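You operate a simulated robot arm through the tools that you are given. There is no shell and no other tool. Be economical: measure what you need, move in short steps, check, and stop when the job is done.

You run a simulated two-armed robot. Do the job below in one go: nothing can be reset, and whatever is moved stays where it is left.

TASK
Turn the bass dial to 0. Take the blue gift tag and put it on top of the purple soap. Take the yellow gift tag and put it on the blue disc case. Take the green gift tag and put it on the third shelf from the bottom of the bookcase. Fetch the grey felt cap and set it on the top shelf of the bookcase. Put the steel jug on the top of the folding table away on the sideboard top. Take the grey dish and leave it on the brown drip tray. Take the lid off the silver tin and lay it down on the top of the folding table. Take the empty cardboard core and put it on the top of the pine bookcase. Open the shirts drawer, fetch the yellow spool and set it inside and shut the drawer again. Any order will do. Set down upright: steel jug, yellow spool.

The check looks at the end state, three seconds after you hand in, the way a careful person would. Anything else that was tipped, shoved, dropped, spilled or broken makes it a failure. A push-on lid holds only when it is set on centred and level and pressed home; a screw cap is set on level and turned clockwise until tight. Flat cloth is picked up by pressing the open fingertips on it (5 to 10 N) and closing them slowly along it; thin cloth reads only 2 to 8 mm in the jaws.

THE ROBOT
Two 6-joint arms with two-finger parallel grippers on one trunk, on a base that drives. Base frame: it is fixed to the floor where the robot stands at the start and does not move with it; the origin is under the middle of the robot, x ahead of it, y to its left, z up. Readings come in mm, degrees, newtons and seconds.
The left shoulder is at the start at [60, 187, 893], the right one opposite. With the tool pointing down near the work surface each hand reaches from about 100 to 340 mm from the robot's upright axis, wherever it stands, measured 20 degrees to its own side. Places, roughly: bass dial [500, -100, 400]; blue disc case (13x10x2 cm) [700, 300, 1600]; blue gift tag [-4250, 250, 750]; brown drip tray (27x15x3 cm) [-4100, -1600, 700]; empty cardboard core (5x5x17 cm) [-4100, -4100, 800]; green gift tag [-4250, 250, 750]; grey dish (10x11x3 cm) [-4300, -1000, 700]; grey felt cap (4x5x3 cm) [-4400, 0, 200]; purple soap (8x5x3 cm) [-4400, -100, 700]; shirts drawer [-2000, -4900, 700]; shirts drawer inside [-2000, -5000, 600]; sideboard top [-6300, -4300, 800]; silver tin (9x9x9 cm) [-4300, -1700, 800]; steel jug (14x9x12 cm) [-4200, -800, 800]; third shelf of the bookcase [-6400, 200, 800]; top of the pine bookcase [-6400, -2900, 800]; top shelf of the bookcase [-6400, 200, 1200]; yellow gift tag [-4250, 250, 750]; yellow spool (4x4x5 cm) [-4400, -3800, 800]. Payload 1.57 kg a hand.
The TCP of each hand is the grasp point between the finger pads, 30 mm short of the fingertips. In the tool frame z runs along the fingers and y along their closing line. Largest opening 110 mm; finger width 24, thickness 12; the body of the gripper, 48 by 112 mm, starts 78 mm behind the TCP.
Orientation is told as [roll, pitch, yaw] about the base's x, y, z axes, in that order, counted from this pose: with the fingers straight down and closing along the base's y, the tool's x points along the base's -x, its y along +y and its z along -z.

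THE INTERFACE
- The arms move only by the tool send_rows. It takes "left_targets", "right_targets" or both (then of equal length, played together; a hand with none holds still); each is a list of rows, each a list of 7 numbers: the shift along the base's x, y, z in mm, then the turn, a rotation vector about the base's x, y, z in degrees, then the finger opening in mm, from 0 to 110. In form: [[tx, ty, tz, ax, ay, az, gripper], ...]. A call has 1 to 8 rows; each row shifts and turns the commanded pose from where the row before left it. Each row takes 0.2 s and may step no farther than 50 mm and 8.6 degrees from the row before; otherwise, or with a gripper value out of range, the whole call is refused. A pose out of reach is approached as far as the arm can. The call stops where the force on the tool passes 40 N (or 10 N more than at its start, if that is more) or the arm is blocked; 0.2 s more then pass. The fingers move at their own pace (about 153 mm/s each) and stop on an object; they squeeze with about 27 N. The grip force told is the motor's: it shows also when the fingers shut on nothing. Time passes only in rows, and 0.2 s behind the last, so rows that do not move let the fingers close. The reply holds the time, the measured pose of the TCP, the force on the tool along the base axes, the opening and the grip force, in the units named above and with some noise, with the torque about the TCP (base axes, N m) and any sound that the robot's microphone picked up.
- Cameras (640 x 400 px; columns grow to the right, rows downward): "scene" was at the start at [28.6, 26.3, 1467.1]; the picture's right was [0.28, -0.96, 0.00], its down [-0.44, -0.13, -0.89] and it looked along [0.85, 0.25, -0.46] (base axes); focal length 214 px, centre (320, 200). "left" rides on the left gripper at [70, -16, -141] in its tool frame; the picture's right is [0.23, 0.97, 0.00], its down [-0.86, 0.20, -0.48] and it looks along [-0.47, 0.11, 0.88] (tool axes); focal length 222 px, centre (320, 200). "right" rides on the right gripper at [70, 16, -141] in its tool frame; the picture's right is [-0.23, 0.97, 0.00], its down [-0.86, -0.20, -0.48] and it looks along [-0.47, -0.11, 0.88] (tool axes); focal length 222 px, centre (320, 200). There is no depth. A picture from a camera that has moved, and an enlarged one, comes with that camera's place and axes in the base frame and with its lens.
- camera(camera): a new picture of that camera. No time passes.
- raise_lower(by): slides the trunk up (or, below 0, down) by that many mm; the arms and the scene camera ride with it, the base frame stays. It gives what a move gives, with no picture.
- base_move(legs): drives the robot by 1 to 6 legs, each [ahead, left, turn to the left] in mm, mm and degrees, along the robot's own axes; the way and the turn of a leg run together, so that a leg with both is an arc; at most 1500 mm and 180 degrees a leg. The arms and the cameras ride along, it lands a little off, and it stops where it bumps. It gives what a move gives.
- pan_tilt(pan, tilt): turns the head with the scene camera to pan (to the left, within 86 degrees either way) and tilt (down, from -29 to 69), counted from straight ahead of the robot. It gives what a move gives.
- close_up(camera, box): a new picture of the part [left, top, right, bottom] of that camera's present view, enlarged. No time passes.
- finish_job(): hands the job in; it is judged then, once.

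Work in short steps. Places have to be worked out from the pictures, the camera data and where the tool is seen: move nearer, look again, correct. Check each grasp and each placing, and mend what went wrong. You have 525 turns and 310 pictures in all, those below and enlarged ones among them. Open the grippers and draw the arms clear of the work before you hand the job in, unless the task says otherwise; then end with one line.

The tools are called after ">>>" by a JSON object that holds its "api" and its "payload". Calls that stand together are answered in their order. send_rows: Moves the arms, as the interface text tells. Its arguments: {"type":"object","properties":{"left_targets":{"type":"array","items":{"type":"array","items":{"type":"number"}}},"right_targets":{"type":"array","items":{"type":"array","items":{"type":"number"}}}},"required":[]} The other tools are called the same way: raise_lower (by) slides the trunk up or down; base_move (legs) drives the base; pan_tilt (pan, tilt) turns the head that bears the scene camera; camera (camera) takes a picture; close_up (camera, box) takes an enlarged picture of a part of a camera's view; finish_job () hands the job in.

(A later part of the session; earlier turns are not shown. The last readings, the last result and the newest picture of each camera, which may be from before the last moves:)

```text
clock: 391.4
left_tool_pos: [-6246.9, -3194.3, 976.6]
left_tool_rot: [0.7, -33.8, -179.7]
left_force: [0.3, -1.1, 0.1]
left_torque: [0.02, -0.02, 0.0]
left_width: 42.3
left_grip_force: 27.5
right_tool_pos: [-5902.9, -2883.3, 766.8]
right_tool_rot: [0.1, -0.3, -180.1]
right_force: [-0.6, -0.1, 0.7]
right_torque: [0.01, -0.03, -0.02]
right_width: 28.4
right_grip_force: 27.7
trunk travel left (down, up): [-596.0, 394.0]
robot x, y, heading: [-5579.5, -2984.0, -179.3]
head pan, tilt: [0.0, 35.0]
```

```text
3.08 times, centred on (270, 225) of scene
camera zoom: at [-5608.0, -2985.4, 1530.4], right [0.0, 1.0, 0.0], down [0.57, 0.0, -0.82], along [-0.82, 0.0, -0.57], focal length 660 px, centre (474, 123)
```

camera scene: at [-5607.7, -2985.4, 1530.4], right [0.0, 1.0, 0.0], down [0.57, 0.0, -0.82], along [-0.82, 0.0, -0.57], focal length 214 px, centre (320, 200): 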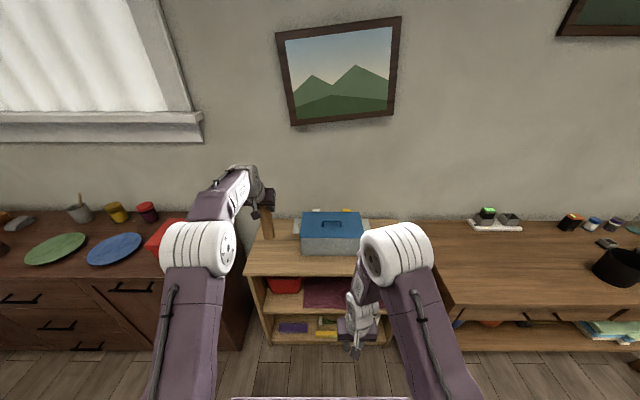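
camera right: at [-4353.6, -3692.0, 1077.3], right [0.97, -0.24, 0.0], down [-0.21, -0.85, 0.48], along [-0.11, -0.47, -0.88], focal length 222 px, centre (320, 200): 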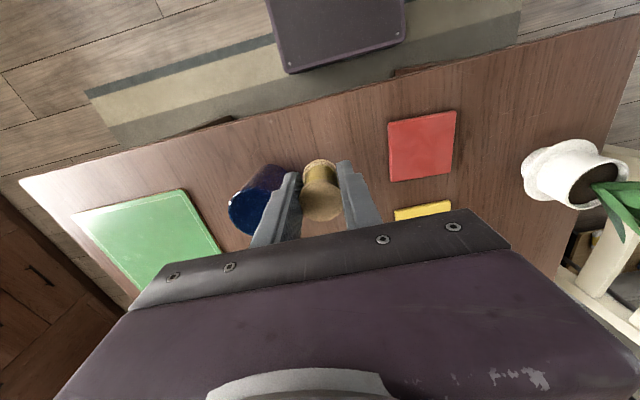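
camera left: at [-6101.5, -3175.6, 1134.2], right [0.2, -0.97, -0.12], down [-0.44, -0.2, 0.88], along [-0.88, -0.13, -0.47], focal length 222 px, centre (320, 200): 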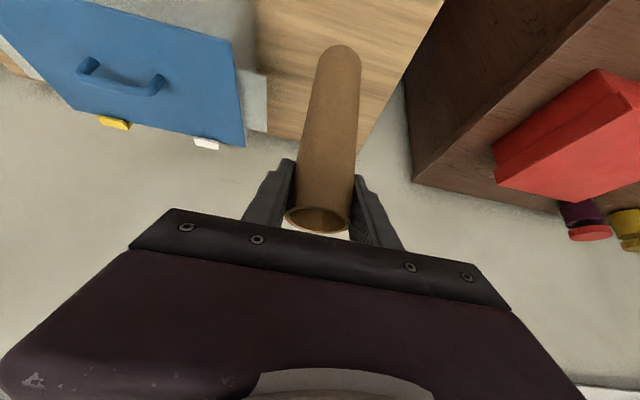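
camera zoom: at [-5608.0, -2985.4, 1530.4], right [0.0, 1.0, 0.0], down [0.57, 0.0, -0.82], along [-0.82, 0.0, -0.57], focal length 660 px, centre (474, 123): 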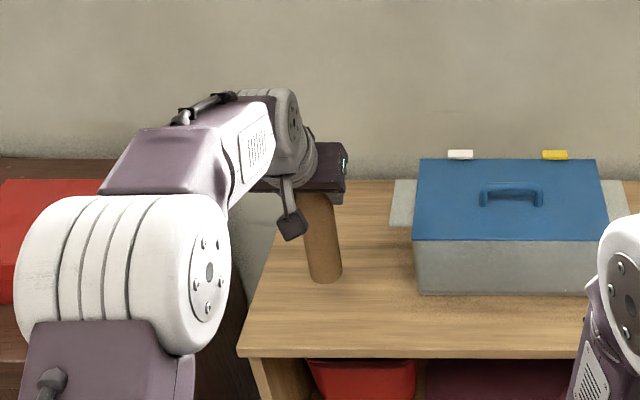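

>>> {"api": "send_rows", "payload": {"left_targets": [[0, 0, -6, 0, 0, 0, 38], [0, 0, -6, 0, 0, 0, 38], [0, 0, 0, 0, 0, 0, 38]]}}

>>> {"api": "send_rows", "payload": {"left_targets": [[0, 0, -5, 0, 0, 0, 38], [0, 0, -4, 0, 0, 0, 38], [0, 0, 0, 0, 0, 0, 38]]}}

>>> {"api": "send_rows", "payload": {"left_targets": [[0, 0, -4, 0, 0, 0, 38], [0, 0, -3, 0, 0, 0, 38], [0, 0, 0, 0, 0, 0, 38]]}}

```text
clock: 392.2
left_tool_pos: [-6245.7, -3193.4, 964.2]
left_tool_rot: [0.8, -34.0, -179.6]
left_force: [-0.7, 0.3, 0.2]
left_torque: [-0.02, 0.0, 0.0]
left_width: 42.2
left_grip_force: 27.5
right_tool_pos: [-5902.6, -2883.2, 765.8]
right_tool_rot: [0.1, -0.2, 180.0]
right_force: [-0.3, 0.7, -0.5]
right_torque: [0.02, -0.03, -0.01]
right_width: 28.6
right_grip_force: 27.4
trunk travel left (down, up): [-596.0, 394.0]
robot x, y, heading: [-5580.0, -2987.1, -179.8]
head pan, tilt: [0.0, 35.0]
```

```text
clock: 393.0
left_tool_pos: [-6245.4, -3193.0, 954.2]
left_tool_rot: [0.8, -34.1, -179.7]
left_force: [-0.4, 0.1, -0.7]
left_torque: [-0.02, -0.01, 0.01]
left_width: 42.2
left_grip_force: 27.1
right_tool_pos: [-5901.9, -2881.5, 766.2]
right_tool_rot: [0.1, -0.3, 180.0]
right_force: [0.5, -0.1, -0.2]
right_torque: [-0.04, 0.0, -0.01]
right_width: 28.5
right_grip_force: 26.7
trunk travel left (down, up): [-596.0, 394.0]
robot x, y, heading: [-5580.8, -2985.0, -179.8]
head pan, tilt: [0.0, 35.0]
```

```text
clock: 393.8
left_tool_pos: [-6243.9, -3194.1, 947.8]
left_tool_rot: [0.8, -34.0, -179.7]
left_force: [0.0, -0.4, 0.6]
left_torque: [-0.05, 0.03, 0.01]
left_width: 42.3
left_grip_force: 26.9
right_tool_pos: [-5902.6, -2883.5, 766.8]
right_tool_rot: [0.1, -0.3, -179.9]
right_force: [-0.1, 0.4, -0.4]
right_torque: [-0.01, 0.0, 0.01]
right_width: 28.4
right_grip_force: 27.4
trunk travel left (down, up): [-596.0, 394.0]
robot x, y, heading: [-5578.5, -2984.4, -179.7]
head pan, tilt: [0.0, 35.0]
```

>>> {"api": "send_rows", "payload": {"left_targets": [[0, 0, -4, 0, 0, 0, 38], [0, 0, -4, 0, 0, 0, 38], [0, 0, 0, 0, 0, 0, 38]]}}

>>> {"api": "send_rows", "payload": {"left_targets": [[0, 0, -4, 0, 0, 0, 38], [0, 0, -4, 0, 0, 0, 38], [0, 0, 0, 0, 0, 0, 38]]}}

>>> {"api": "close_up", "payload": {"camera": "scene", "box": [210, 160, 330, 290]}}

```text
clock: 394.6
left_tool_pos: [-6244.8, -3192.6, 939.9]
left_tool_rot: [0.8, -34.0, -179.7]
left_force: [0.6, -0.2, -1.3]
left_torque: [-0.02, 0.01, 0.02]
left_width: 42.6
left_grip_force: 26.6
right_tool_pos: [-5902.0, -2883.8, 766.8]
right_tool_rot: [0.1, -0.2, -179.9]
right_force: [0.5, -0.6, 0.2]
right_torque: [0.02, -0.02, 0.01]
right_width: 28.3
right_grip_force: 26.8
trunk travel left (down, up): [-596.0, 394.0]
robot x, y, heading: [-5579.4, -2988.0, -179.4]
head pan, tilt: [0.0, 35.0]
```

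```text
clock: 395.4
left_tool_pos: [-6242.9, -3194.5, 931.6]
left_tool_rot: [0.8, -34.0, -179.6]
left_force: [-0.3, -0.6, -0.2]
left_torque: [0.01, -0.01, -0.03]
left_width: 42.4
left_grip_force: 26.6
right_tool_pos: [-5903.4, -2882.6, 765.8]
right_tool_rot: [0.2, -0.2, 180.0]
right_force: [-0.6, 0.3, -0.3]
right_torque: [0.01, 0.0, 0.02]
right_width: 28.5
right_grip_force: 27.0
trunk travel left (down, up): [-596.0, 394.0]
robot x, y, heading: [-5579.1, -2987.6, -179.7]
head pan, tilt: [0.0, 35.0]
```

```text
3.08 times, centred on (270, 225) of scene
camera zoom: at [-5607.9, -2985.4, 1530.4], right [0.0, 1.0, 0.0], down [0.57, 0.0, -0.82], along [-0.82, 0.0, -0.57], focal length 660 px, centre (474, 123)
```

zoom: 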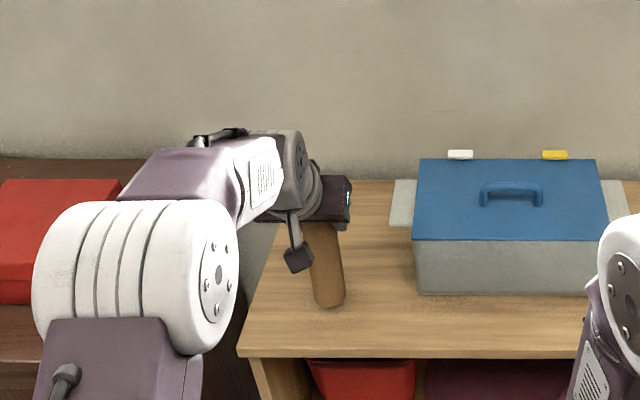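

>>> {"api": "send_rows", "payload": {"left_targets": [[0, 0, -3, 0, 0, 0, 38], [0, 0, -3, 0, 0, 0, 38], [0, 0, 0, 0, 0, 0, 38]]}}

>>> {"api": "send_rows", "payload": {"left_targets": [[0, 0, -3, 0, 0, 0, 38], [0, 0, -3, 0, 0, 0, 38], [0, 0, 0, 0, 0, 0, 38]]}}

>>> {"api": "send_rows", "payload": {"left_targets": [[0, 0, -3, 0, 0, 0, 38], [0, 0, -3, 0, 0, 0, 38], [0, 0, 0, 0, 0, 0, 38]]}}

```text
clock: 396.2
left_tool_pos: [-6243.7, -3193.5, 925.5]
left_tool_rot: [0.8, -34.0, -179.6]
left_force: [-0.7, 0.4, 0.1]
left_torque: [0.0, -0.03, 0.04]
left_width: 42.5
left_grip_force: 27.1
right_tool_pos: [-5902.7, -2883.8, 766.7]
right_tool_rot: [0.1, -0.2, -179.9]
right_force: [0.0, 0.2, -0.2]
right_torque: [-0.01, -0.01, -0.03]
right_width: 28.5
right_grip_force: 27.3
trunk travel left (down, up): [-596.0, 394.0]
robot x, y, heading: [-5582.7, -2990.5, -179.8]
head pan, tilt: [0.0, 35.0]
```

```text
clock: 397.0
left_tool_pos: [-6244.1, -3194.4, 919.5]
left_tool_rot: [0.7, -33.9, -179.7]
left_force: [0.3, -0.3, 0.5]
left_torque: [-0.02, -0.01, 0.0]
left_width: 42.2
left_grip_force: 26.7
right_tool_pos: [-5902.2, -2883.6, 765.9]
right_tool_rot: [0.1, -0.2, 180.0]
right_force: [0.8, -0.1, -0.5]
right_torque: [0.03, 0.01, 0.0]
right_width: 28.6
right_grip_force: 27.1
trunk travel left (down, up): [-596.0, 394.0]
robot x, y, heading: [-5579.4, -2991.0, -179.6]
head pan, tilt: [0.0, 35.0]
```

```text
clock: 397.8
left_tool_pos: [-6243.5, -3193.7, 914.5]
left_tool_rot: [0.9, -33.9, -179.6]
left_force: [-0.4, -0.5, -0.6]
left_torque: [-0.01, -0.03, 0.02]
left_width: 42.3
left_grip_force: 26.6
right_tool_pos: [-5902.6, -2882.4, 767.0]
right_tool_rot: [0.1, -0.1, 180.0]
right_force: [0.7, -0.5, 0.0]
right_torque: [-0.03, 0.0, 0.01]
right_width: 28.6
right_grip_force: 26.6
trunk travel left (down, up): [-596.0, 394.0]
robot x, y, heading: [-5579.4, -2986.6, -179.8]
head pan, tilt: [0.0, 35.0]
```

>>> {"api": "camera", "payload": {"camera": "left"}}

>>> {"api": "close_up", "payload": {"camera": "scene", "box": [230, 190, 330, 280]}}

```text
149 pictures are left
camera left: at [-6106.4, -3175.3, 992.6], right [0.2, -0.97, -0.12], down [-0.44, -0.2, 0.88], along [-0.88, -0.13, -0.47], focal length 222 px, centre (320, 200)
```

left: 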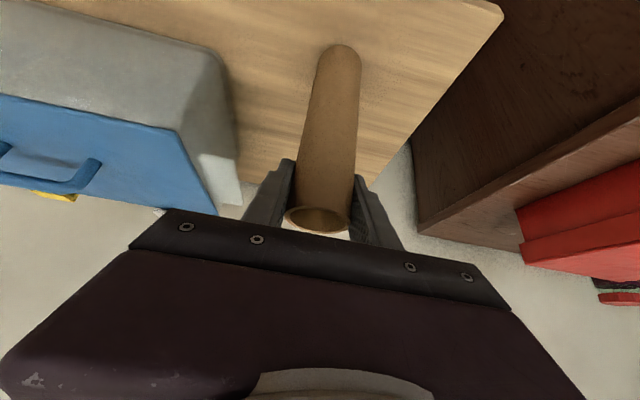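

```text
4.44 times, centred on (280, 235) of scene
camera zoom: at [-5607.9, -2985.4, 1530.4], right [0.0, 1.0, 0.0], down [0.57, 0.0, -0.82], along [-0.82, 0.0, -0.57], focal length 953 px, centre (498, 44)
```

zoom: 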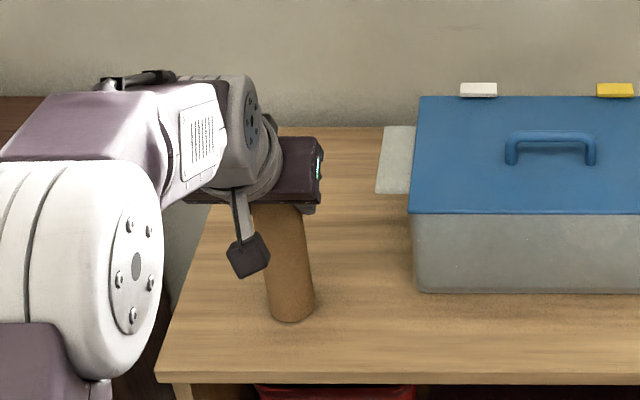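

Nearly there; continue in small steps.

>>> {"api": "send_rows", "payload": {"left_targets": [[0, 0, -3, 0, 0, 0, 38], [0, 0, -3, 0, 0, 0, 38], [0, 0, 0, 0, 0, 0, 38]]}}

>>> {"api": "send_rows", "payload": {"left_targets": [[0, 0, -3, 0, 0, 0, 38], [0, 0, -3, 0, 0, 0, 38], [0, 0, 0, 0, 0, 0, 38]]}}

>>> {"api": "send_rows", "payload": {"left_targets": [[0, 0, -3, 0, 0, 0, 38], [0, 0, 0, 0, 0, 0, 38]]}}

```text
clock: 398.6
left_tool_pos: [-6245.2, -3193.1, 907.7]
left_tool_rot: [0.9, -34.0, -179.7]
left_force: [-0.2, -0.2, 0.6]
left_torque: [0.05, -0.01, -0.02]
left_width: 42.5
left_grip_force: 27.2
right_tool_pos: [-5902.4, -2883.2, 766.3]
right_tool_rot: [0.1, -0.2, 180.0]
right_force: [-0.3, 0.3, 0.3]
right_torque: [0.01, 0.02, 0.0]
right_width: 28.6
right_grip_force: 27.1
trunk travel left (down, up): [-596.0, 394.0]
robot x, y, heading: [-5581.8, -2983.7, -179.4]
head pan, tilt: [0.0, 35.0]
```

```text
clock: 399.4
left_tool_pos: [-6243.6, -3193.9, 907.6]
left_tool_rot: [0.9, -34.6, -179.7]
left_force: [-2.2, 0.8, 25.2]
left_torque: [0.35, 0.12, -0.02]
left_width: 42.5
left_grip_force: 27.2
right_tool_pos: [-5899.6, -2881.9, 767.8]
right_tool_rot: [0.2, -0.4, 180.0]
right_force: [0.4, 1.2, 0.3]
right_torque: [-0.01, 0.03, -0.01]
right_width: 28.7
right_grip_force: 27.1
trunk travel left (down, up): [-596.0, 394.0]
robot x, y, heading: [-5581.1, -2986.3, -179.7]
head pan, tilt: [0.0, 35.0]
```

```text
clock: 400.0
left_tool_pos: [-6242.6, -3193.7, 902.7]
left_tool_rot: [1.0, -34.3, -179.9]
left_force: [-2.6, 1.1, 24.8]
left_torque: [0.33, 0.13, 0.01]
left_width: 42.2
left_grip_force: 26.7
right_tool_pos: [-5899.9, -2881.8, 767.0]
right_tool_rot: [0.2, -0.4, 180.0]
right_force: [-0.1, -0.2, -0.2]
right_torque: [0.01, 0.03, 0.01]
right_width: 28.5
right_grip_force: 26.7
trunk travel left (down, up): [-596.0, 394.0]
robot x, y, heading: [-5580.2, -2987.8, -179.3]
head pan, tilt: [0.0, 35.0]
```

Contact. Ease, open, and withdraw along the tool axis.

>>> {"api": "send_rows", "payload": {"left_targets": [[0, 0, 3, 0, 0, 0, 42], [0, 0, 0, 0, 0, 0, 55], [0, 0, 0, 0, 0, 0, 80], [0, 0, 0, 0, 0, 0, 80]]}}

>>> {"api": "send_rows", "payload": {"left_targets": [[16, 0, 24, 0, 0, 0, 80], [20, 0, 30, 0, 0, 0, 80], [20, 0, 30, 0, 0, 0, 80], [25, 0, 35, 0, 0, 0, 80]]}}

>>> {"api": "camera", "payload": {"camera": "left"}}

>>> {"api": "close_up", "payload": {"camera": "scene", "box": [230, 170, 370, 290]}}

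```text
clock: 401.0
left_tool_pos: [-6243.3, -3193.3, 901.5]
left_tool_rot: [0.7, -33.9, -179.8]
left_force: [0.5, -0.4, 0.5]
left_torque: [0.0, -0.01, -0.01]
left_width: 80.0
left_grip_force: 0.1
right_tool_pos: [-5902.8, -2882.2, 766.8]
right_tool_rot: [0.1, -0.2, -179.9]
right_force: [0.3, 0.1, 0.0]
right_torque: [-0.01, -0.01, 0.0]
right_width: 28.4
right_grip_force: 27.4
trunk travel left (down, up): [-596.0, 394.0]
robot x, y, heading: [-5577.7, -2985.5, -179.7]
head pan, tilt: [0.0, 35.0]
```

```text
clock: 402.0
left_tool_pos: [-6163.5, -3192.5, 1025.7]
left_tool_rot: [0.8, -34.0, -179.7]
left_force: [0.0, -0.4, -0.4]
left_torque: [0.04, 0.01, 0.03]
left_width: 79.9
left_grip_force: 0.1
right_tool_pos: [-5901.9, -2882.7, 766.3]
right_tool_rot: [0.0, -0.3, 180.0]
right_force: [1.2, -0.5, 0.8]
right_torque: [0.02, -0.01, 0.01]
right_width: 28.2
right_grip_force: 27.0
trunk travel left (down, up): [-596.0, 394.0]
robot x, y, heading: [-5581.9, -2988.2, -179.6]
head pan, tilt: [0.0, 35.0]
```

```text
147 pictures are left
camera left: at [-6025.6, -3174.7, 1102.5], right [0.2, -0.97, -0.12], down [-0.44, -0.19, 0.88], along [-0.88, -0.13, -0.47], focal length 222 px, centre (320, 200)
```

left: 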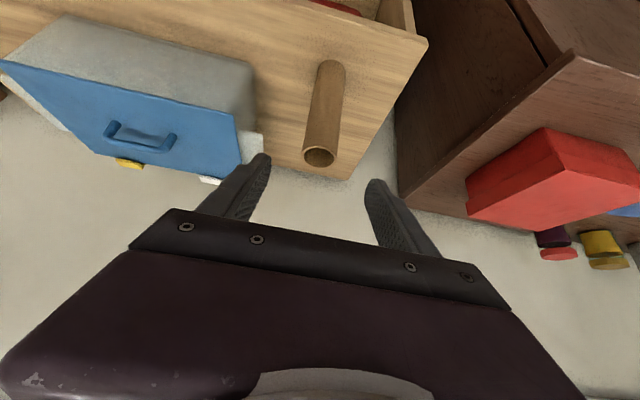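

```text
3.33 times, centred on (300, 230) of scene
camera zoom: at [-5605.5, -2985.1, 1530.4], right [0.0, 1.0, 0.0], down [0.57, 0.0, -0.82], along [-0.82, 0.0, -0.57], focal length 715 px, centre (387, 100)
```

zoom: 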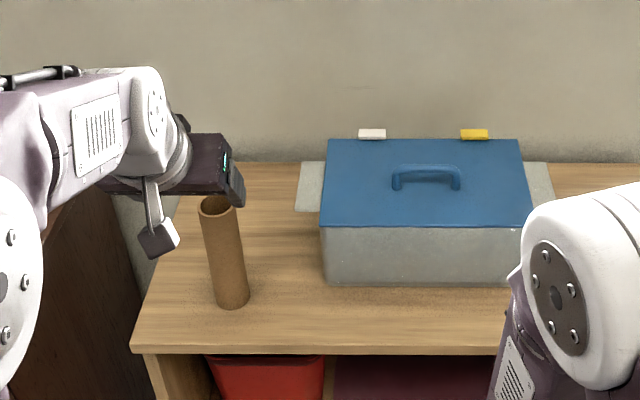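

Core stands on the pine bookcase. Now the drawer: back off, turn to face +x and survey.

>>> {"api": "send_rows", "payload": {"left_targets": [[35, 0, 20, 0, -8.5, 0, 60], [35, 0, 20, 0, -8.5, 0, 60], [35, 0, 10, 0, -8.5, 0, 60], [35, 0, 0, 0, -8.5, 0, 60]]}}

>>> {"api": "base_move", "payload": {"legs": [[-300, 0, 0], [0, 0, -180], [300, -150, 0]]}}

>>> {"api": "raise_lower", "payload": {"by": 200}}

>>> {"api": "pan_tilt", "payload": {"pan": 0, "tilt": 25}}

>>> {"api": "camera", "payload": {"camera": "scene"}}

```text
clock: 403.0
left_tool_pos: [-6023.1, -3195.6, 1073.0]
left_tool_rot: [1.0, 0.1, -179.9]
left_force: [0.4, 0.6, -0.9]
left_torque: [0.01, 0.01, 0.01]
left_width: 59.8
left_grip_force: 0.0
right_tool_pos: [-5903.4, -2883.4, 766.3]
right_tool_rot: [0.1, -0.3, 180.0]
right_force: [-1.0, 0.9, -0.5]
right_torque: [0.02, -0.04, 0.0]
right_width: 28.5
right_grip_force: 27.1
trunk travel left (down, up): [-596.0, 394.0]
robot x, y, heading: [-5581.7, -2986.0, -179.7]
head pan, tilt: [0.0, 35.0]
```

```text
clock: 414.3
left_tool_pos: [-4537.8, -2979.5, 1071.5]
left_tool_rot: [1.0, 0.0, -3.8]
left_force: [0.6, -0.1, 0.6]
left_torque: [-0.03, 0.01, 0.03]
left_width: 60.1
left_grip_force: 0.0
right_tool_pos: [-4681.3, -3280.8, 767.0]
right_tool_rot: [0.1, -0.2, -4.0]
right_force: [0.4, -0.4, 0.2]
right_torque: [0.01, 0.02, 0.01]
right_width: 28.4
right_grip_force: 26.9
trunk travel left (down, up): [-596.0, 394.0]
robot x, y, heading: [-4995.8, -3152.8, -3.9]
head pan, tilt: [0.0, 35.0]
```

```text
clock: 416.5
left_tool_pos: [-4537.7, -2980.0, 1270.0]
left_tool_rot: [0.9, 0.0, -3.8]
left_force: [-0.4, 0.5, -0.8]
left_torque: [-0.01, -0.04, 0.01]
left_width: 60.0
left_grip_force: 0.1
right_tool_pos: [-4681.7, -3281.4, 966.4]
right_tool_rot: [0.1, -0.3, -4.1]
right_force: [0.5, 0.0, 0.4]
right_torque: [0.02, 0.03, 0.0]
right_width: 28.3
right_grip_force: 26.9
trunk travel left (down, up): [-796.0, 194.0]
robot x, y, heading: [-4995.4, -3157.8, -3.7]
head pan, tilt: [0.0, 35.0]
```

```text
clock: 417.2
left_tool_pos: [-4538.3, -2979.7, 1271.6]
left_tool_rot: [1.0, 0.0, -3.8]
left_force: [-0.7, -0.4, 0.3]
left_torque: [0.02, 0.03, -0.02]
left_width: 60.0
left_grip_force: 0.1
right_tool_pos: [-4682.2, -3281.4, 966.2]
right_tool_rot: [0.1, -0.2, -4.0]
right_force: [-0.1, -0.3, 0.5]
right_torque: [0.02, 0.03, 0.02]
right_width: 28.4
right_grip_force: 27.1
trunk travel left (down, up): [-796.0, 194.0]
robot x, y, heading: [-4999.5, -3156.7, -3.6]
head pan, tilt: [0.0, 25.0]
```

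```text
145 pictures are left
camera scene: at [-4963.2, -3157.9, 1746.1], right [-0.06, -1.0, 0.0], down [-0.42, 0.03, -0.91], along [0.9, -0.06, -0.42], focal length 214 px, centre (320, 200)
```

scene: 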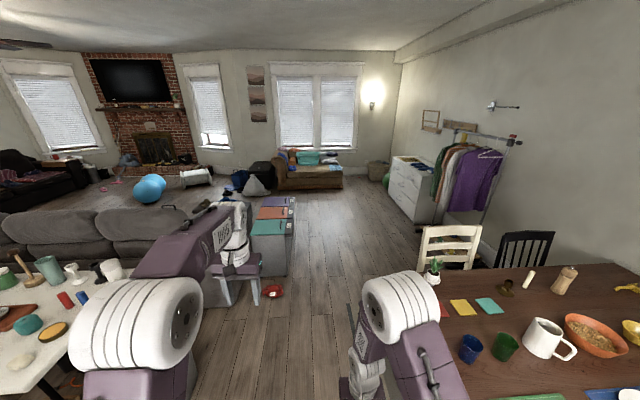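

Corridor centre is y≈-3330 between grey cabinet and dining table. Drive +x to about x=-2000, then face -y toward the dresser.

>>> {"api": "base_move", "payload": {"legs": [[0, 0, 3.6], [0, -175, 0], [1450, 0, 0], [1450, 0, 0], [0, 0, -90]]}}

>>> {"api": "pan_tilt", "payload": {"pan": 0, "tilt": 30}}

>>> {"api": "camera", "payload": {"camera": "scene"}}

```text
clock: 436.5
left_tool_pos: [-1935.5, -3804.4, 1271.1]
left_tool_rot: [0.9, 0.0, -92.3]
left_force: [0.1, -0.2, -0.5]
left_torque: [0.01, -0.01, 0.02]
left_width: 60.0
left_grip_force: 0.1
right_tool_pos: [-2240.5, -3667.0, 966.3]
right_tool_rot: [0.1, -0.2, -92.5]
right_force: [0.2, 0.2, 0.5]
right_torque: [0.0, 0.03, 0.01]
right_width: 28.7
right_grip_force: 26.8
trunk travel left (down, up): [-796.0, 194.0]
robot x, y, heading: [-2122.5, -3348.2, -92.3]
head pan, tilt: [0.0, 25.0]
```

```text
clock: 437.2
left_tool_pos: [-1935.9, -3804.0, 1271.7]
left_tool_rot: [0.9, 0.0, -92.3]
left_force: [-0.1, -0.2, -0.2]
left_torque: [-0.01, -0.03, 0.03]
left_width: 59.8
left_grip_force: 0.1
right_tool_pos: [-2241.9, -3668.6, 966.4]
right_tool_rot: [0.0, -0.1, -92.6]
right_force: [-0.4, 0.6, 0.4]
right_torque: [-0.04, 0.02, 0.02]
right_width: 28.5
right_grip_force: 27.5
trunk travel left (down, up): [-796.0, 194.0]
robot x, y, heading: [-2119.9, -3350.4, -92.2]
head pan, tilt: [0.0, 30.0]
```

```text
144 pictures are left
camera scene: at [-2123.9, -3380.3, 1738.2], right [-1.0, 0.04, 0.0], down [0.02, 0.5, -0.87], along [-0.03, -0.87, -0.5], focal length 214 px, centre (320, 200)
```

scene: 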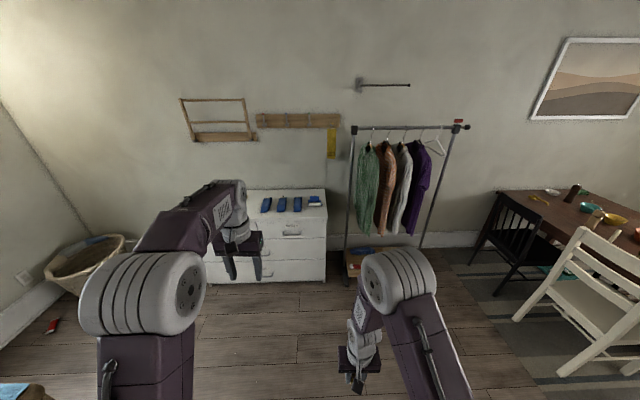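

>>> {"api": "close_up", "payload": {"camera": "scene", "box": [200, 180, 340, 290]}}

```text
3.64 times, centred on (270, 235) of scene
camera zoom: at [-2123.9, -3380.3, 1738.2], right [-1.0, 0.04, 0.0], down [0.02, 0.5, -0.87], along [-0.03, -0.87, -0.5], focal length 780 px, centre (502, 73)
```

zoom: 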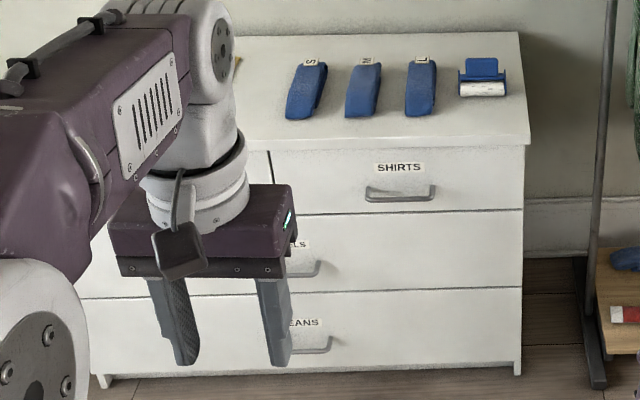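

SHIRTS is the top-right drawer, handle near (-1953,-4690,700). Square up; raise the right hand relative to the trunk and lower the trunk for a level left-hand grip on the handle.

>>> {"api": "send_rows", "payload": {"right_targets": [[0, 0, 50, 0, 0, 0, 20], [0, 0, 50, 0, 0, 0, 20], [0, 0, 50, 0, 0, 0, 20], [0, 0, 50, 0, 0, 0, 20], [0, 0, 40, 0, 0, 0, 20]]}}

>>> {"api": "base_move", "payload": {"legs": [[0, 0, 2.3]]}}

>>> {"api": "raise_lower", "payload": {"by": -400}}

>>> {"api": "raise_lower", "payload": {"by": -320}}

```text
clock: 438.4
left_tool_pos: [-1935.1, -3803.3, 1271.4]
left_tool_rot: [1.0, 0.0, -92.3]
left_force: [-0.3, 0.0, 0.0]
left_torque: [-0.01, -0.01, 0.01]
left_width: 59.7
left_grip_force: 0.0
right_tool_pos: [-2238.0, -3665.1, 1207.5]
right_tool_rot: [0.2, -0.2, -92.5]
right_force: [-0.2, -0.5, 0.3]
right_torque: [-0.03, -0.01, 0.02]
right_width: 28.6
right_grip_force: 26.6
trunk travel left (down, up): [-796.0, 194.0]
robot x, y, heading: [-2124.2, -3347.1, -92.4]
head pan, tilt: [0.0, 30.0]
```

```text
clock: 439.1
left_tool_pos: [-1917.1, -3795.1, 1271.2]
left_tool_rot: [1.0, 0.1, -90.0]
left_force: [-0.6, -0.7, 0.0]
left_torque: [0.01, 0.02, -0.01]
left_width: 60.0
left_grip_force: 0.0
right_tool_pos: [-2227.5, -3671.2, 1207.4]
right_tool_rot: [0.1, -0.1, -90.2]
right_force: [-0.8, -0.5, 0.4]
right_torque: [0.02, -0.01, 0.01]
right_width: 28.2
right_grip_force: 27.1
trunk travel left (down, up): [-796.0, 194.0]
robot x, y, heading: [-2129.0, -3350.6, -90.0]
head pan, tilt: [0.0, 30.0]
```

```text
clock: 443.0
left_tool_pos: [-1915.2, -3795.7, 871.9]
left_tool_rot: [0.9, 0.1, -90.0]
left_force: [-0.5, 0.7, 0.4]
left_torque: [0.03, -0.01, -0.02]
left_width: 59.8
left_grip_force: 0.1
right_tool_pos: [-2225.8, -3671.8, 807.8]
right_tool_rot: [0.1, -0.2, -90.1]
right_force: [-0.7, 0.4, 0.1]
right_torque: [0.01, 0.0, 0.01]
right_width: 28.2
right_grip_force: 26.5
trunk travel left (down, up): [-396.0, 594.0]
robot x, y, heading: [-2123.8, -3349.7, -89.9]
head pan, tilt: [0.0, 30.0]
```

```text
clock: 446.1
left_tool_pos: [-1916.4, -3796.2, 551.3]
left_tool_rot: [0.9, 0.0, -90.0]
left_force: [0.3, -0.9, 0.3]
left_torque: [0.01, -0.04, 0.03]
left_width: 59.8
left_grip_force: 0.0
right_tool_pos: [-2225.0, -3672.6, 488.3]
right_tool_rot: [0.0, -0.2, -90.2]
right_force: [0.7, -0.2, -0.5]
right_torque: [0.0, -0.02, 0.01]
right_width: 28.6
right_grip_force: 27.1
trunk travel left (down, up): [-76.0, 914.0]
robot x, y, heading: [-2121.6, -3351.8, -89.8]
head pan, tilt: [0.0, 30.0]
```

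Pitch the left hand level toward the dresser.

>>> {"api": "send_rows", "payload": {"left_targets": [[0, -18, 22, -8.5, 0, 0, 60], [0, -18, 22, -8.5, 0, 0, 60], [0, -18, 22, -8.5, 0, 0, 60], [0, -18, 22, -8.5, 0, 0, 60], [0, -18, 22, -8.5, 0, 0, 60], [0, -18, 22, -8.5, 0, 0, 60], [0, -18, 22, -8.5, 0, 0, 60], [0, -18, 22, -8.5, 0, 0, 60]]}}

>>> {"api": "send_rows", "payload": {"left_targets": [[0, -20, 15, -8, 0, 0, 60], [0, -20, 10, -8, 0, 0, 60], [0, -15, 5, -6, 0, 0, 60]]}}

>>> {"api": "send_rows", "payload": {"left_targets": [[0, 0, 0, 0, -8.3, 0, 60], [0, 0, 0, 0, -8.3, 0, 60], [0, 0, 0, 0, -8.3, 0, 60], [0, 0, 0, 0, -8.3, 0, 60], [0, 0, 0, 0, -8.3, 0, 60], [0, 0, 0, 0, -8.3, 0, 60], [0, 0, 0, 0, -8.3, 0, 60], [0, 0, 0, 0, -8.3, 0, 60]]}}

>>> {"api": "send_rows", "payload": {"left_targets": [[0, 0, 0, 0, -8, 0, 60], [0, 0, 0, 0, -8, 0, 60], [0, 0, 0, 0, -7.6, 0, 60]]}}

>>> {"api": "camera", "payload": {"camera": "left"}}

```text
clock: 447.9
left_tool_pos: [-1916.4, -3939.6, 729.6]
left_tool_rot: [0.8, -68.0, -89.8]
left_force: [0.0, -0.4, 0.5]
left_torque: [0.0, -0.03, 0.01]
left_width: 60.0
left_grip_force: 0.2
right_tool_pos: [-2226.4, -3671.6, 487.0]
right_tool_rot: [0.1, -0.1, -90.2]
right_force: [-0.7, 0.6, -0.1]
right_torque: [0.02, 0.01, 0.0]
right_width: 28.3
right_grip_force: 27.4
trunk travel left (down, up): [-76.0, 914.0]
robot x, y, heading: [-2127.1, -3349.7, -89.7]
head pan, tilt: [0.0, 30.0]
```

```text
clock: 448.8
left_tool_pos: [-1907.9, -3981.7, 752.1]
left_tool_rot: [3.3, -85.8, -90.0]
left_force: [0.1, -0.3, 0.2]
left_torque: [-0.01, 0.01, 0.02]
left_width: 59.8
left_grip_force: 0.1
left hand out of reach, approached as far as the arm can: row 1, 2
right_tool_pos: [-2226.2, -3672.9, 487.5]
right_tool_rot: [0.1, -0.2, -90.3]
right_force: [0.4, 0.2, -0.1]
right_torque: [-0.03, -0.03, -0.01]
right_width: 28.5
right_grip_force: 26.6
trunk travel left (down, up): [-76.0, 914.0]
robot x, y, heading: [-2125.7, -3349.1, -90.0]
head pan, tilt: [0.0, 30.0]
```

```text
clock: 450.6
left_tool_pos: [-1907.7, -3983.6, 750.1]
left_tool_rot: [91.6, -23.4, -175.3]
left_force: [-0.7, 0.6, 0.5]
left_torque: [0.01, 0.0, 0.01]
left_width: 59.9
left_grip_force: 0.0
right_tool_pos: [-2226.3, -3672.0, 488.0]
right_tool_rot: [0.1, -0.1, -90.2]
right_force: [-0.3, -0.3, 0.6]
right_torque: [0.01, 0.06, 0.01]
right_width: 28.3
right_grip_force: 26.4
trunk travel left (down, up): [-76.0, 914.0]
robot x, y, heading: [-2122.2, -3350.5, -89.8]
head pan, tilt: [0.0, 30.0]
```

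```text
clock: 451.4
left_tool_pos: [-1908.2, -3981.7, 751.2]
left_tool_rot: [93.3, 0.2, -175.7]
left_force: [-0.8, 0.1, -0.1]
left_torque: [-0.01, 0.01, -0.04]
left_width: 59.9
left_grip_force: 0.0
right_tool_pos: [-2225.2, -3671.8, 488.2]
right_tool_rot: [0.1, -0.1, -90.2]
right_force: [-0.3, -0.4, 0.2]
right_torque: [0.01, -0.01, 0.0]
right_width: 28.4
right_grip_force: 27.4
trunk travel left (down, up): [-76.0, 914.0]
robot x, y, heading: [-2117.5, -3354.9, -89.8]
head pan, tilt: [0.0, 30.0]
```

```text
142 pictures are left
camera left: at [-1847.8, -3837.5, 725.5], right [0.22, 0.07, 0.97], down [-0.89, 0.42, 0.17], along [-0.4, -0.9, 0.16], focal length 222 px, centre (320, 200)
```

left: 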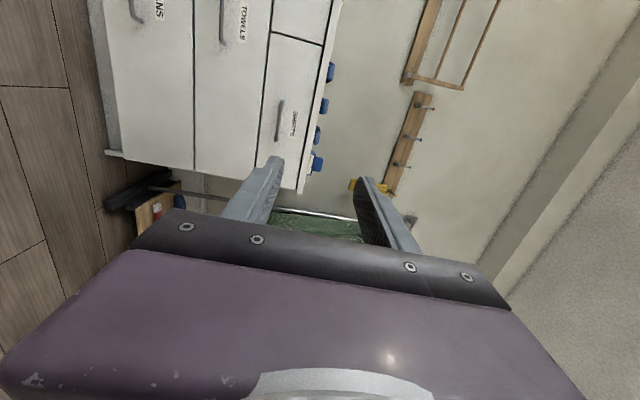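

Handle ≈(-1948,-4734,666). Approach: drive ahead 500, shift, and look closer.

>>> {"api": "base_move", "payload": {"legs": [[520, -40, 0]]}}

>>> {"api": "send_rows", "payload": {"left_targets": [[0, 0, -30, -1, 0, -4, 60], [0, 0, -30, -1, 0, 0, 60]]}}

>>> {"api": "camera", "payload": {"camera": "left"}}

>>> {"api": "camera", "payload": {"camera": "scene"}}

```text
clock: 454.4
left_tool_pos: [-1942.1, -4494.9, 749.4]
left_tool_rot: [93.3, 0.0, -175.4]
left_force: [-0.8, -0.4, -0.1]
left_torque: [0.03, -0.04, 0.0]
left_width: 59.9
left_grip_force: 0.1
right_tool_pos: [-2262.0, -4184.7, 488.7]
right_tool_rot: [0.1, -0.2, -89.9]
right_force: [0.8, -0.2, -0.6]
right_torque: [-0.01, 0.01, -0.02]
right_width: 28.7
right_grip_force: 27.3
trunk travel left (down, up): [-76.0, 914.0]
robot x, y, heading: [-2160.1, -3860.8, -89.4]
head pan, tilt: [0.0, 30.0]
```

```text
clock: 455.0
left_tool_pos: [-1941.2, -4493.0, 690.6]
left_tool_rot: [95.4, 0.0, -179.5]
left_force: [0.2, 0.3, -0.2]
left_torque: [0.0, -0.02, -0.04]
left_width: 59.8
left_grip_force: 0.1
right_tool_pos: [-2261.4, -4185.3, 488.5]
right_tool_rot: [0.0, 0.0, -89.9]
right_force: [0.5, -0.2, -0.3]
right_torque: [0.01, 0.0, -0.01]
right_width: 28.3
right_grip_force: 27.3
trunk travel left (down, up): [-76.0, 914.0]
robot x, y, heading: [-2161.1, -3863.5, -89.7]
head pan, tilt: [0.0, 30.0]
```

```text
141 pictures are left
camera left: at [-1872.5, -4353.8, 660.9], right [0.23, 0.09, 0.97], down [-0.86, 0.49, 0.15], along [-0.46, -0.87, 0.19], focal length 222 px, centre (320, 200)
```

left: 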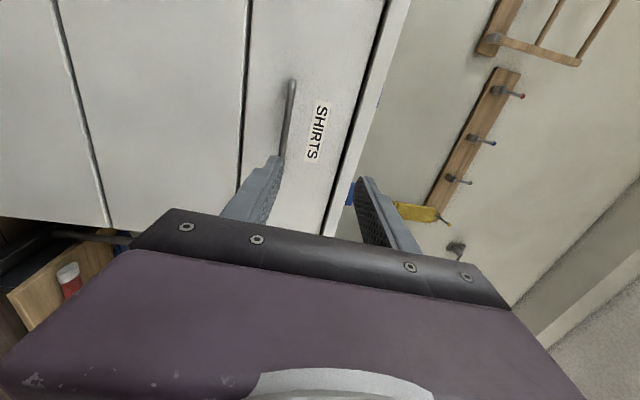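

```text
140 pictures are left
camera scene: at [-2159.7, -3893.3, 1018.2], right [-1.0, -0.01, 0.0], down [0.0, 0.5, -0.87], along [0.01, -0.87, -0.5], focal length 214 px, centre (320, 200)
```

scene: 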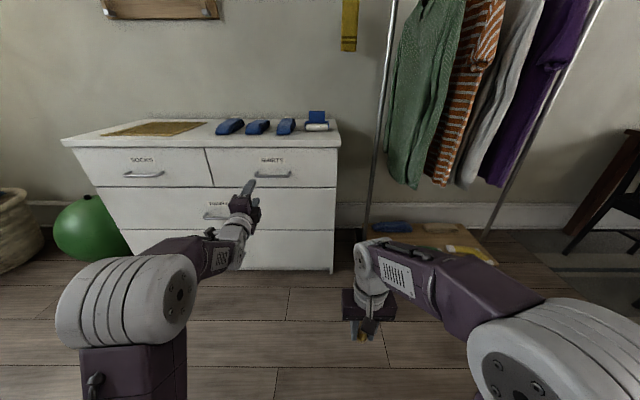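

>>> {"api": "close_up", "payload": {"camera": "left", "box": [230, 50, 370, 180]}}

>>> {"api": "close_up", "payload": {"camera": "scene", "box": [200, 130, 340, 230]}}

```text
3.08 times, centred on (300, 115) of left
camera zoom: at [-1872.5, -4353.8, 660.9], right [0.23, 0.09, 0.97], down [-0.86, 0.49, 0.15], along [-0.46, -0.87, 0.19], focal length 684 px, centre (382, 462)
```

zoom: 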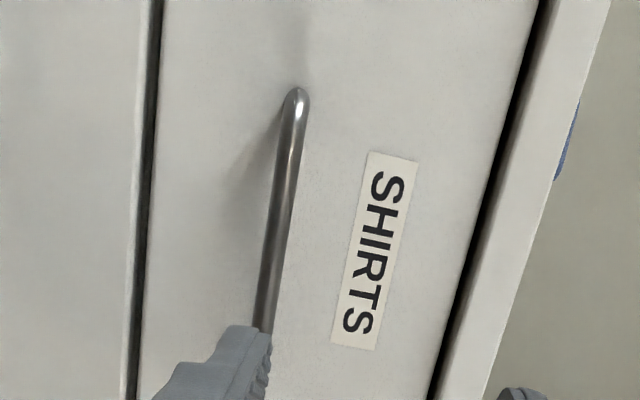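

```text
4.00 times, centred on (270, 180) of scene
camera zoom: at [-2159.7, -3893.3, 1018.2], right [-1.0, -0.01, 0.0], down [0.0, 0.5, -0.87], along [0.01, -0.87, -0.5], focal length 858 px, centre (520, 280)
```

zoom: 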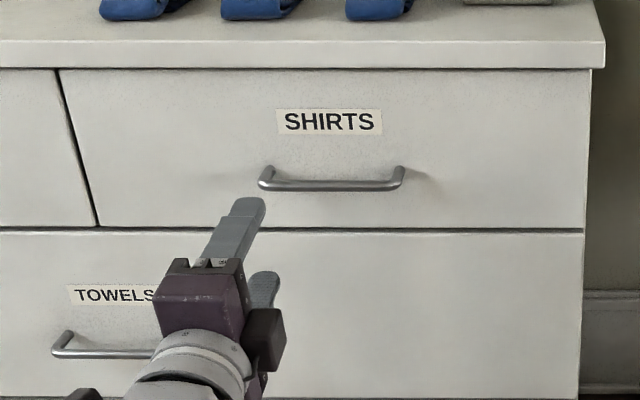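

Bar centre (-1954,-4733,656). Level the tool and align: x -13, z -34, then drive ahead in steps.

>>> {"api": "send_rows", "payload": {"left_targets": [[-7, 0, -17, 5.4, 0, 0, 60], [-6, 0, -17, 0, 0, 0, 60]]}}

>>> {"api": "base_move", "payload": {"legs": [[150, 0, 0]]}}

>>> {"api": "camera", "payload": {"camera": "left"}}

```text
clock: 455.6
left_tool_pos: [-1955.0, -4493.2, 656.0]
left_tool_rot: [89.9, 0.0, -179.4]
left_force: [-0.1, 0.1, 0.0]
left_torque: [0.02, -0.03, 0.03]
left_width: 59.9
left_grip_force: 0.1
right_tool_pos: [-2260.9, -4185.8, 488.1]
right_tool_rot: [0.2, -0.2, -89.8]
right_force: [-0.4, -0.2, -0.7]
right_torque: [0.0, 0.0, 0.02]
right_width: 28.3
right_grip_force: 27.3
trunk travel left (down, up): [-76.0, 914.0]
robot x, y, heading: [-2163.5, -3865.3, -89.7]
head pan, tilt: [0.0, 30.0]
```

```text
clock: 456.9
left_tool_pos: [-1951.9, -4641.8, 655.1]
left_tool_rot: [89.9, 0.0, -179.3]
left_force: [-0.5, -0.2, -0.2]
left_torque: [0.0, -0.03, -0.03]
left_width: 60.1
left_grip_force: 0.0
right_tool_pos: [-2260.0, -4335.0, 486.9]
right_tool_rot: [0.1, -0.2, -89.8]
right_force: [0.1, -0.3, -0.1]
right_torque: [0.0, -0.02, -0.04]
right_width: 28.4
right_grip_force: 26.8
trunk travel left (down, up): [-76.0, 914.0]
robot x, y, heading: [-2161.8, -4010.1, -89.3]
head pan, tilt: [0.0, 30.0]
```

```text
137 pictures are left
camera left: at [-1882.7, -4501.0, 640.1], right [0.23, 0.0, 0.97], down [-0.86, 0.47, 0.2], along [-0.45, -0.88, 0.11], focal length 222 px, centre (320, 200)
```

left: 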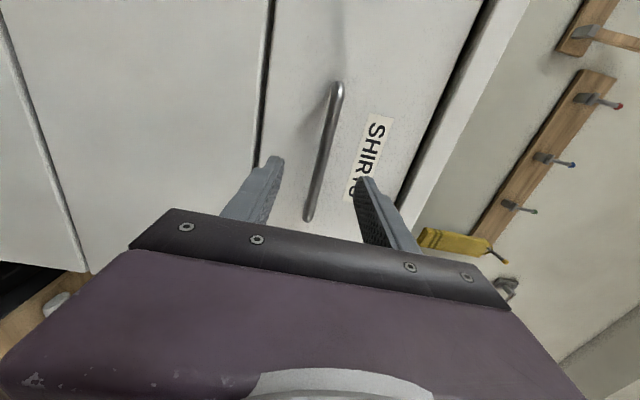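

Bar is centred between the fingers. Advance 78 and close.

>>> {"api": "base_move", "payload": {"legs": [[76, 0, 0]]}}

>>> {"api": "camera", "payload": {"camera": "left"}}

```text
clock: 458.0
left_tool_pos: [-1951.8, -4718.4, 656.3]
left_tool_rot: [89.9, 0.0, -179.5]
left_force: [0.0, -0.5, 0.6]
left_torque: [0.0, 0.04, 0.0]
left_width: 60.1
left_grip_force: 0.0
right_tool_pos: [-2258.0, -4412.2, 488.1]
right_tool_rot: [0.0, -0.1, -89.7]
right_force: [-0.5, 0.1, -0.7]
right_torque: [0.02, 0.01, 0.01]
right_width: 28.3
right_grip_force: 27.4
trunk travel left (down, up): [-76.0, 914.0]
robot x, y, heading: [-2156.7, -4089.6, -89.5]
head pan, tilt: [0.0, 30.0]
```

```text
136 pictures are left
camera left: at [-1881.9, -4577.7, 640.1], right [0.23, 0.0, 0.97], down [-0.86, 0.47, 0.2], along [-0.45, -0.88, 0.11], focal length 222 px, centre (320, 200)
```

left: 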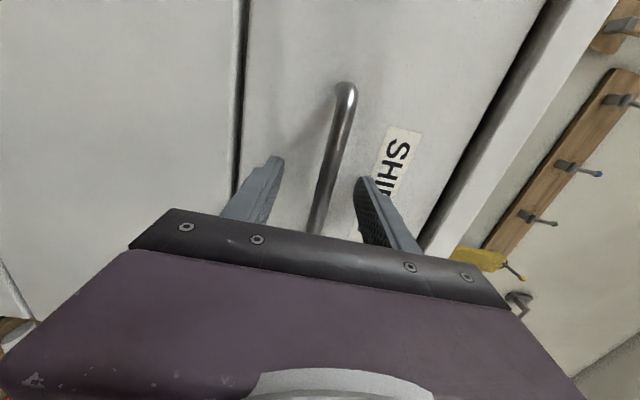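

>>> {"api": "send_rows", "payload": {"left_targets": [[0, 0, 1, 0, 0, 0, 40], [0, 0, 0, 0, 0, 0, 20], [0, 0, 0, 0, 0, 0, 5], [0, 0, 0, 0, 0, 0, 2], [0, 0, 0, 0, 0, 0, 2]]}}

>>> {"api": "base_move", "payload": {"legs": [[-60, 0, 0]]}}

>>> {"api": "camera", "payload": {"camera": "left"}}

```text
clock: 459.2
left_tool_pos: [-1950.0, -4718.2, 657.9]
left_tool_rot: [90.0, 0.0, -179.2]
left_force: [0.9, -0.7, 3.4]
left_torque: [0.03, 0.05, -0.06]
left_width: 11.8
left_grip_force: 28.8
right_tool_pos: [-2258.4, -4412.9, 488.0]
right_tool_rot: [0.1, -0.2, -89.7]
right_force: [0.2, -0.3, -0.4]
right_torque: [0.02, 0.0, 0.02]
right_width: 28.6
right_grip_force: 27.3
trunk travel left (down, up): [-76.0, 914.0]
robot x, y, heading: [-2158.5, -4090.8, -89.4]
head pan, tilt: [0.0, 30.0]
```

```text
clock: 460.1
left_tool_pos: [-1950.2, -4657.4, 655.8]
left_tool_rot: [90.0, 0.0, -179.3]
left_force: [6.4, 0.7, 3.4]
left_torque: [0.08, -0.02, 0.07]
left_width: 11.9
left_grip_force: 28.9
right_tool_pos: [-2259.2, -4351.4, 487.0]
right_tool_rot: [0.1, -0.3, -89.8]
right_force: [0.3, 0.0, -0.6]
right_torque: [0.02, 0.0, 0.0]
right_width: 28.2
right_grip_force: 27.9
trunk travel left (down, up): [-76.0, 914.0]
robot x, y, heading: [-2157.3, -4030.3, -89.4]
head pan, tilt: [0.0, 30.0]
```

```text
135 pictures are left
camera left: at [-1881.8, -4516.9, 641.5], right [0.23, 0.0, 0.97], down [-0.86, 0.47, 0.2], along [-0.45, -0.88, 0.11], focal length 222 px, centre (320, 200)
```

left: 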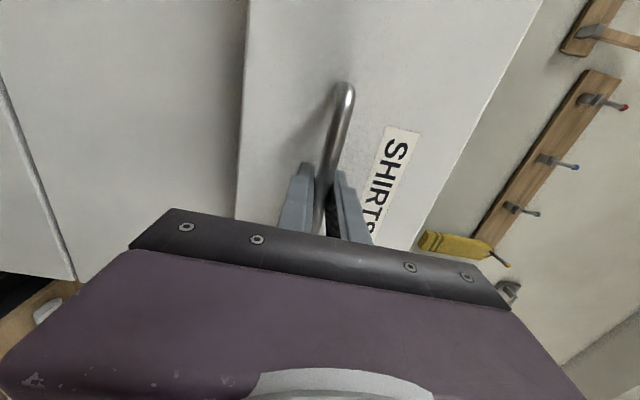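

The drawer is coming. Pull 140 more.

>>> {"api": "base_move", "payload": {"legs": [[-140, 0, 0]]}}

>>> {"api": "camera", "payload": {"camera": "scene"}}

```text
clock: 461.5
left_tool_pos: [-1949.7, -4516.8, 658.5]
left_tool_rot: [90.0, -0.2, -179.1]
left_force: [13.7, 1.2, 2.5]
left_torque: [0.05, -0.16, 0.49]
left_width: 12.0
left_grip_force: 28.9
right_tool_pos: [-2259.8, -4209.0, 489.5]
right_tool_rot: [0.0, -0.2, -89.7]
right_force: [0.6, 0.9, -0.5]
right_torque: [-0.02, -0.01, -0.01]
right_width: 28.4
right_grip_force: 27.4
trunk travel left (down, up): [-76.0, 914.0]
robot x, y, heading: [-2164.0, -3887.2, -89.5]
head pan, tilt: [0.0, 30.0]
```

```text
134 pictures are left
camera scene: at [-2158.2, -3917.6, 1018.2], right [-1.0, -0.01, 0.0], down [-0.01, 0.5, -0.87], along [0.01, -0.87, -0.5], focal length 214 px, centre (320, 200)
```

scene: 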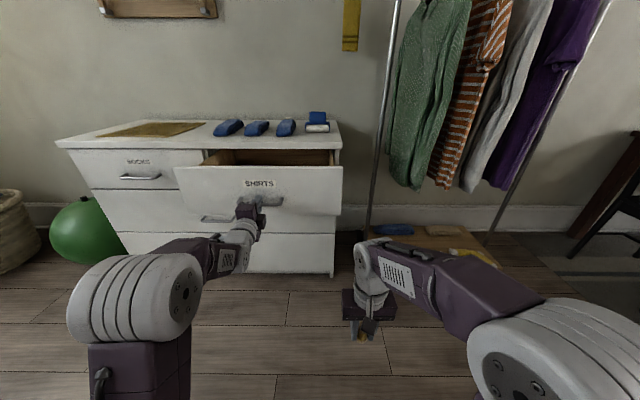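

Drawer is open ~200 mm. Release the handle, back off, raise the trunk 380.

>>> {"api": "send_rows", "payload": {"left_targets": [[0, 0, 0, 0, 0, 0, 30], [0, 0, 0, 0, 0, 0, 60], [0, 0, 0, 0, 0, 0, 60]]}}

>>> {"api": "base_move", "payload": {"legs": [[-80, 0, 0]]}}

>>> {"api": "raise_lower", "payload": {"by": 390}}

>>> {"api": "pan_tilt", "payload": {"pan": 0, "tilt": 45}}

>>> {"api": "camera", "payload": {"camera": "scene"}}

```text
clock: 462.3
left_tool_pos: [-1951.4, -4518.2, 658.0]
left_tool_rot: [90.1, -0.1, -179.1]
left_force: [0.5, -0.3, -0.1]
left_torque: [-0.01, 0.0, 0.0]
left_width: 60.0
left_grip_force: 0.0
right_tool_pos: [-2259.1, -4210.6, 488.2]
right_tool_rot: [0.0, -0.1, -89.9]
right_force: [-0.4, 0.4, 0.2]
right_torque: [0.02, 0.01, -0.03]
right_width: 28.2
right_grip_force: 27.2
trunk travel left (down, up): [-76.0, 914.0]
robot x, y, heading: [-2157.5, -3889.7, -89.6]
head pan, tilt: [0.0, 30.0]
```

```text
clock: 463.3
left_tool_pos: [-1952.0, -4438.9, 657.1]
left_tool_rot: [90.0, 0.0, -179.0]
left_force: [-0.3, 0.0, 0.2]
left_torque: [0.0, 0.0, 0.03]
left_width: 59.9
left_grip_force: 0.1
right_tool_pos: [-2261.5, -4130.1, 487.2]
right_tool_rot: [0.1, -0.1, -89.8]
right_force: [0.1, 0.1, 0.2]
right_torque: [0.01, -0.01, 0.0]
right_width: 28.4
right_grip_force: 27.4
trunk travel left (down, up): [-76.0, 914.0]
robot x, y, heading: [-2159.2, -3808.0, -89.6]
head pan, tilt: [0.0, 30.0]
```

```text
clock: 467.1
left_tool_pos: [-1952.7, -4438.9, 1048.4]
left_tool_rot: [90.0, 0.0, -179.1]
left_force: [-0.2, -0.5, 0.6]
left_torque: [0.0, 0.0, 0.02]
left_width: 59.8
left_grip_force: 0.2
right_tool_pos: [-2260.7, -4130.5, 877.1]
right_tool_rot: [0.1, -0.2, -89.8]
right_force: [0.0, -0.1, -1.0]
right_torque: [-0.03, 0.01, 0.02]
right_width: 28.4
right_grip_force: 26.9
trunk travel left (down, up): [-466.0, 524.0]
robot x, y, heading: [-2161.0, -3808.4, -89.7]
head pan, tilt: [0.0, 30.0]
```

```text
clock: 467.9
left_tool_pos: [-1952.8, -4439.6, 1046.5]
left_tool_rot: [89.9, 0.0, -179.1]
left_force: [-0.8, -0.3, 0.2]
left_torque: [0.01, 0.03, -0.01]
left_width: 60.2
left_grip_force: 0.1
right_tool_pos: [-2262.6, -4131.8, 876.9]
right_tool_rot: [0.1, -0.1, -89.8]
right_force: [-0.5, -0.7, 0.1]
right_torque: [0.03, 0.02, 0.03]
right_width: 28.2
right_grip_force: 27.0
trunk travel left (down, up): [-466.0, 524.0]
robot x, y, heading: [-2160.9, -3806.7, -89.3]
head pan, tilt: [0.0, 45.0]
```

```text
133 pictures are left
camera scene: at [-2160.2, -3829.6, 1385.6], right [-1.0, -0.01, 0.0], down [-0.01, 0.71, -0.71], along [0.01, -0.71, -0.71], focal length 214 px, centre (320, 200)
```

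scene: 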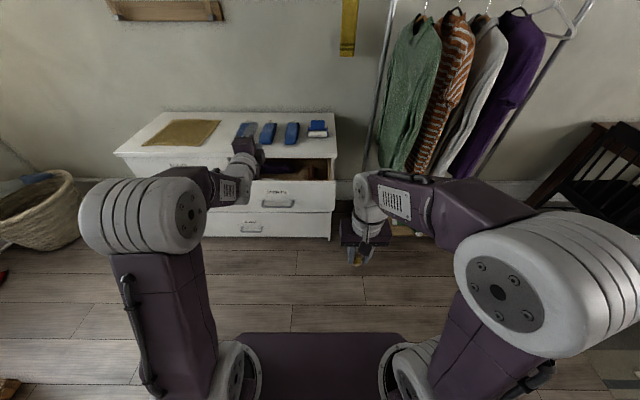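

Drive ahead 345 and look into the drawer with the right camera.

>>> {"api": "base_move", "payload": {"legs": [[345, 0, -0.5]]}}

>>> {"api": "camera", "payload": {"camera": "right"}}

>>> {"api": "camera", "payload": {"camera": "scene"}}

```text
clock: 470.1
left_tool_pos: [-1960.7, -4789.2, 1047.6]
left_tool_rot: [89.8, 0.0, -179.9]
left_force: [-0.9, -0.2, -0.2]
left_torque: [0.01, -0.01, 0.0]
left_width: 59.9
left_grip_force: 0.0
right_tool_pos: [-2265.1, -4477.1, 877.9]
right_tool_rot: [0.0, -0.1, -90.6]
right_force: [-0.7, -0.2, -0.5]
right_torque: [0.04, -0.04, 0.0]
right_width: 28.5
right_grip_force: 27.3
trunk travel left (down, up): [-466.0, 524.0]
robot x, y, heading: [-2158.7, -4153.8, -90.4]
head pan, tilt: [0.0, 45.0]
```

```text
132 pictures are left
camera right: at [-2249.8, -4406.9, 1018.3], right [0.97, -0.24, 0.0], down [-0.21, -0.85, 0.48], along [-0.11, -0.47, -0.88], focal length 222 px, centre (320, 200)
```

right: 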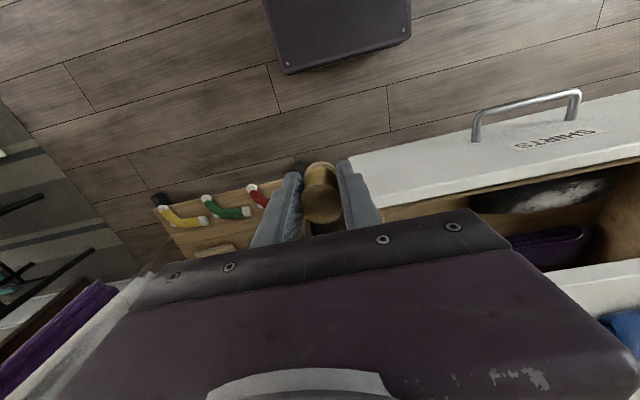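

```text
131 pictures are left
camera scene: at [-2159.9, -4177.4, 1385.5], right [-1.0, 0.01, 0.0], down [0.0, 0.71, -0.71], along [0.0, -0.71, -0.71], focal length 214 px, centre (320, 200)
```

scene: 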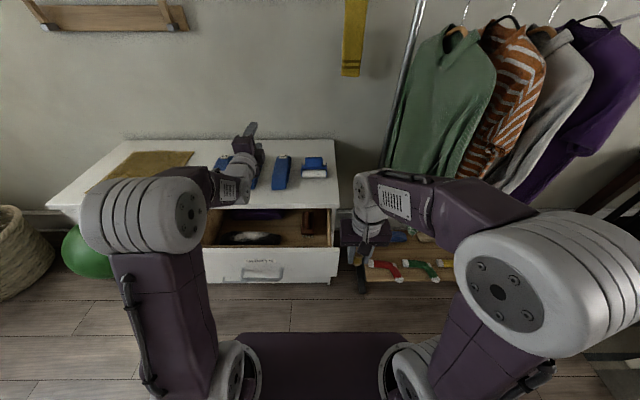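

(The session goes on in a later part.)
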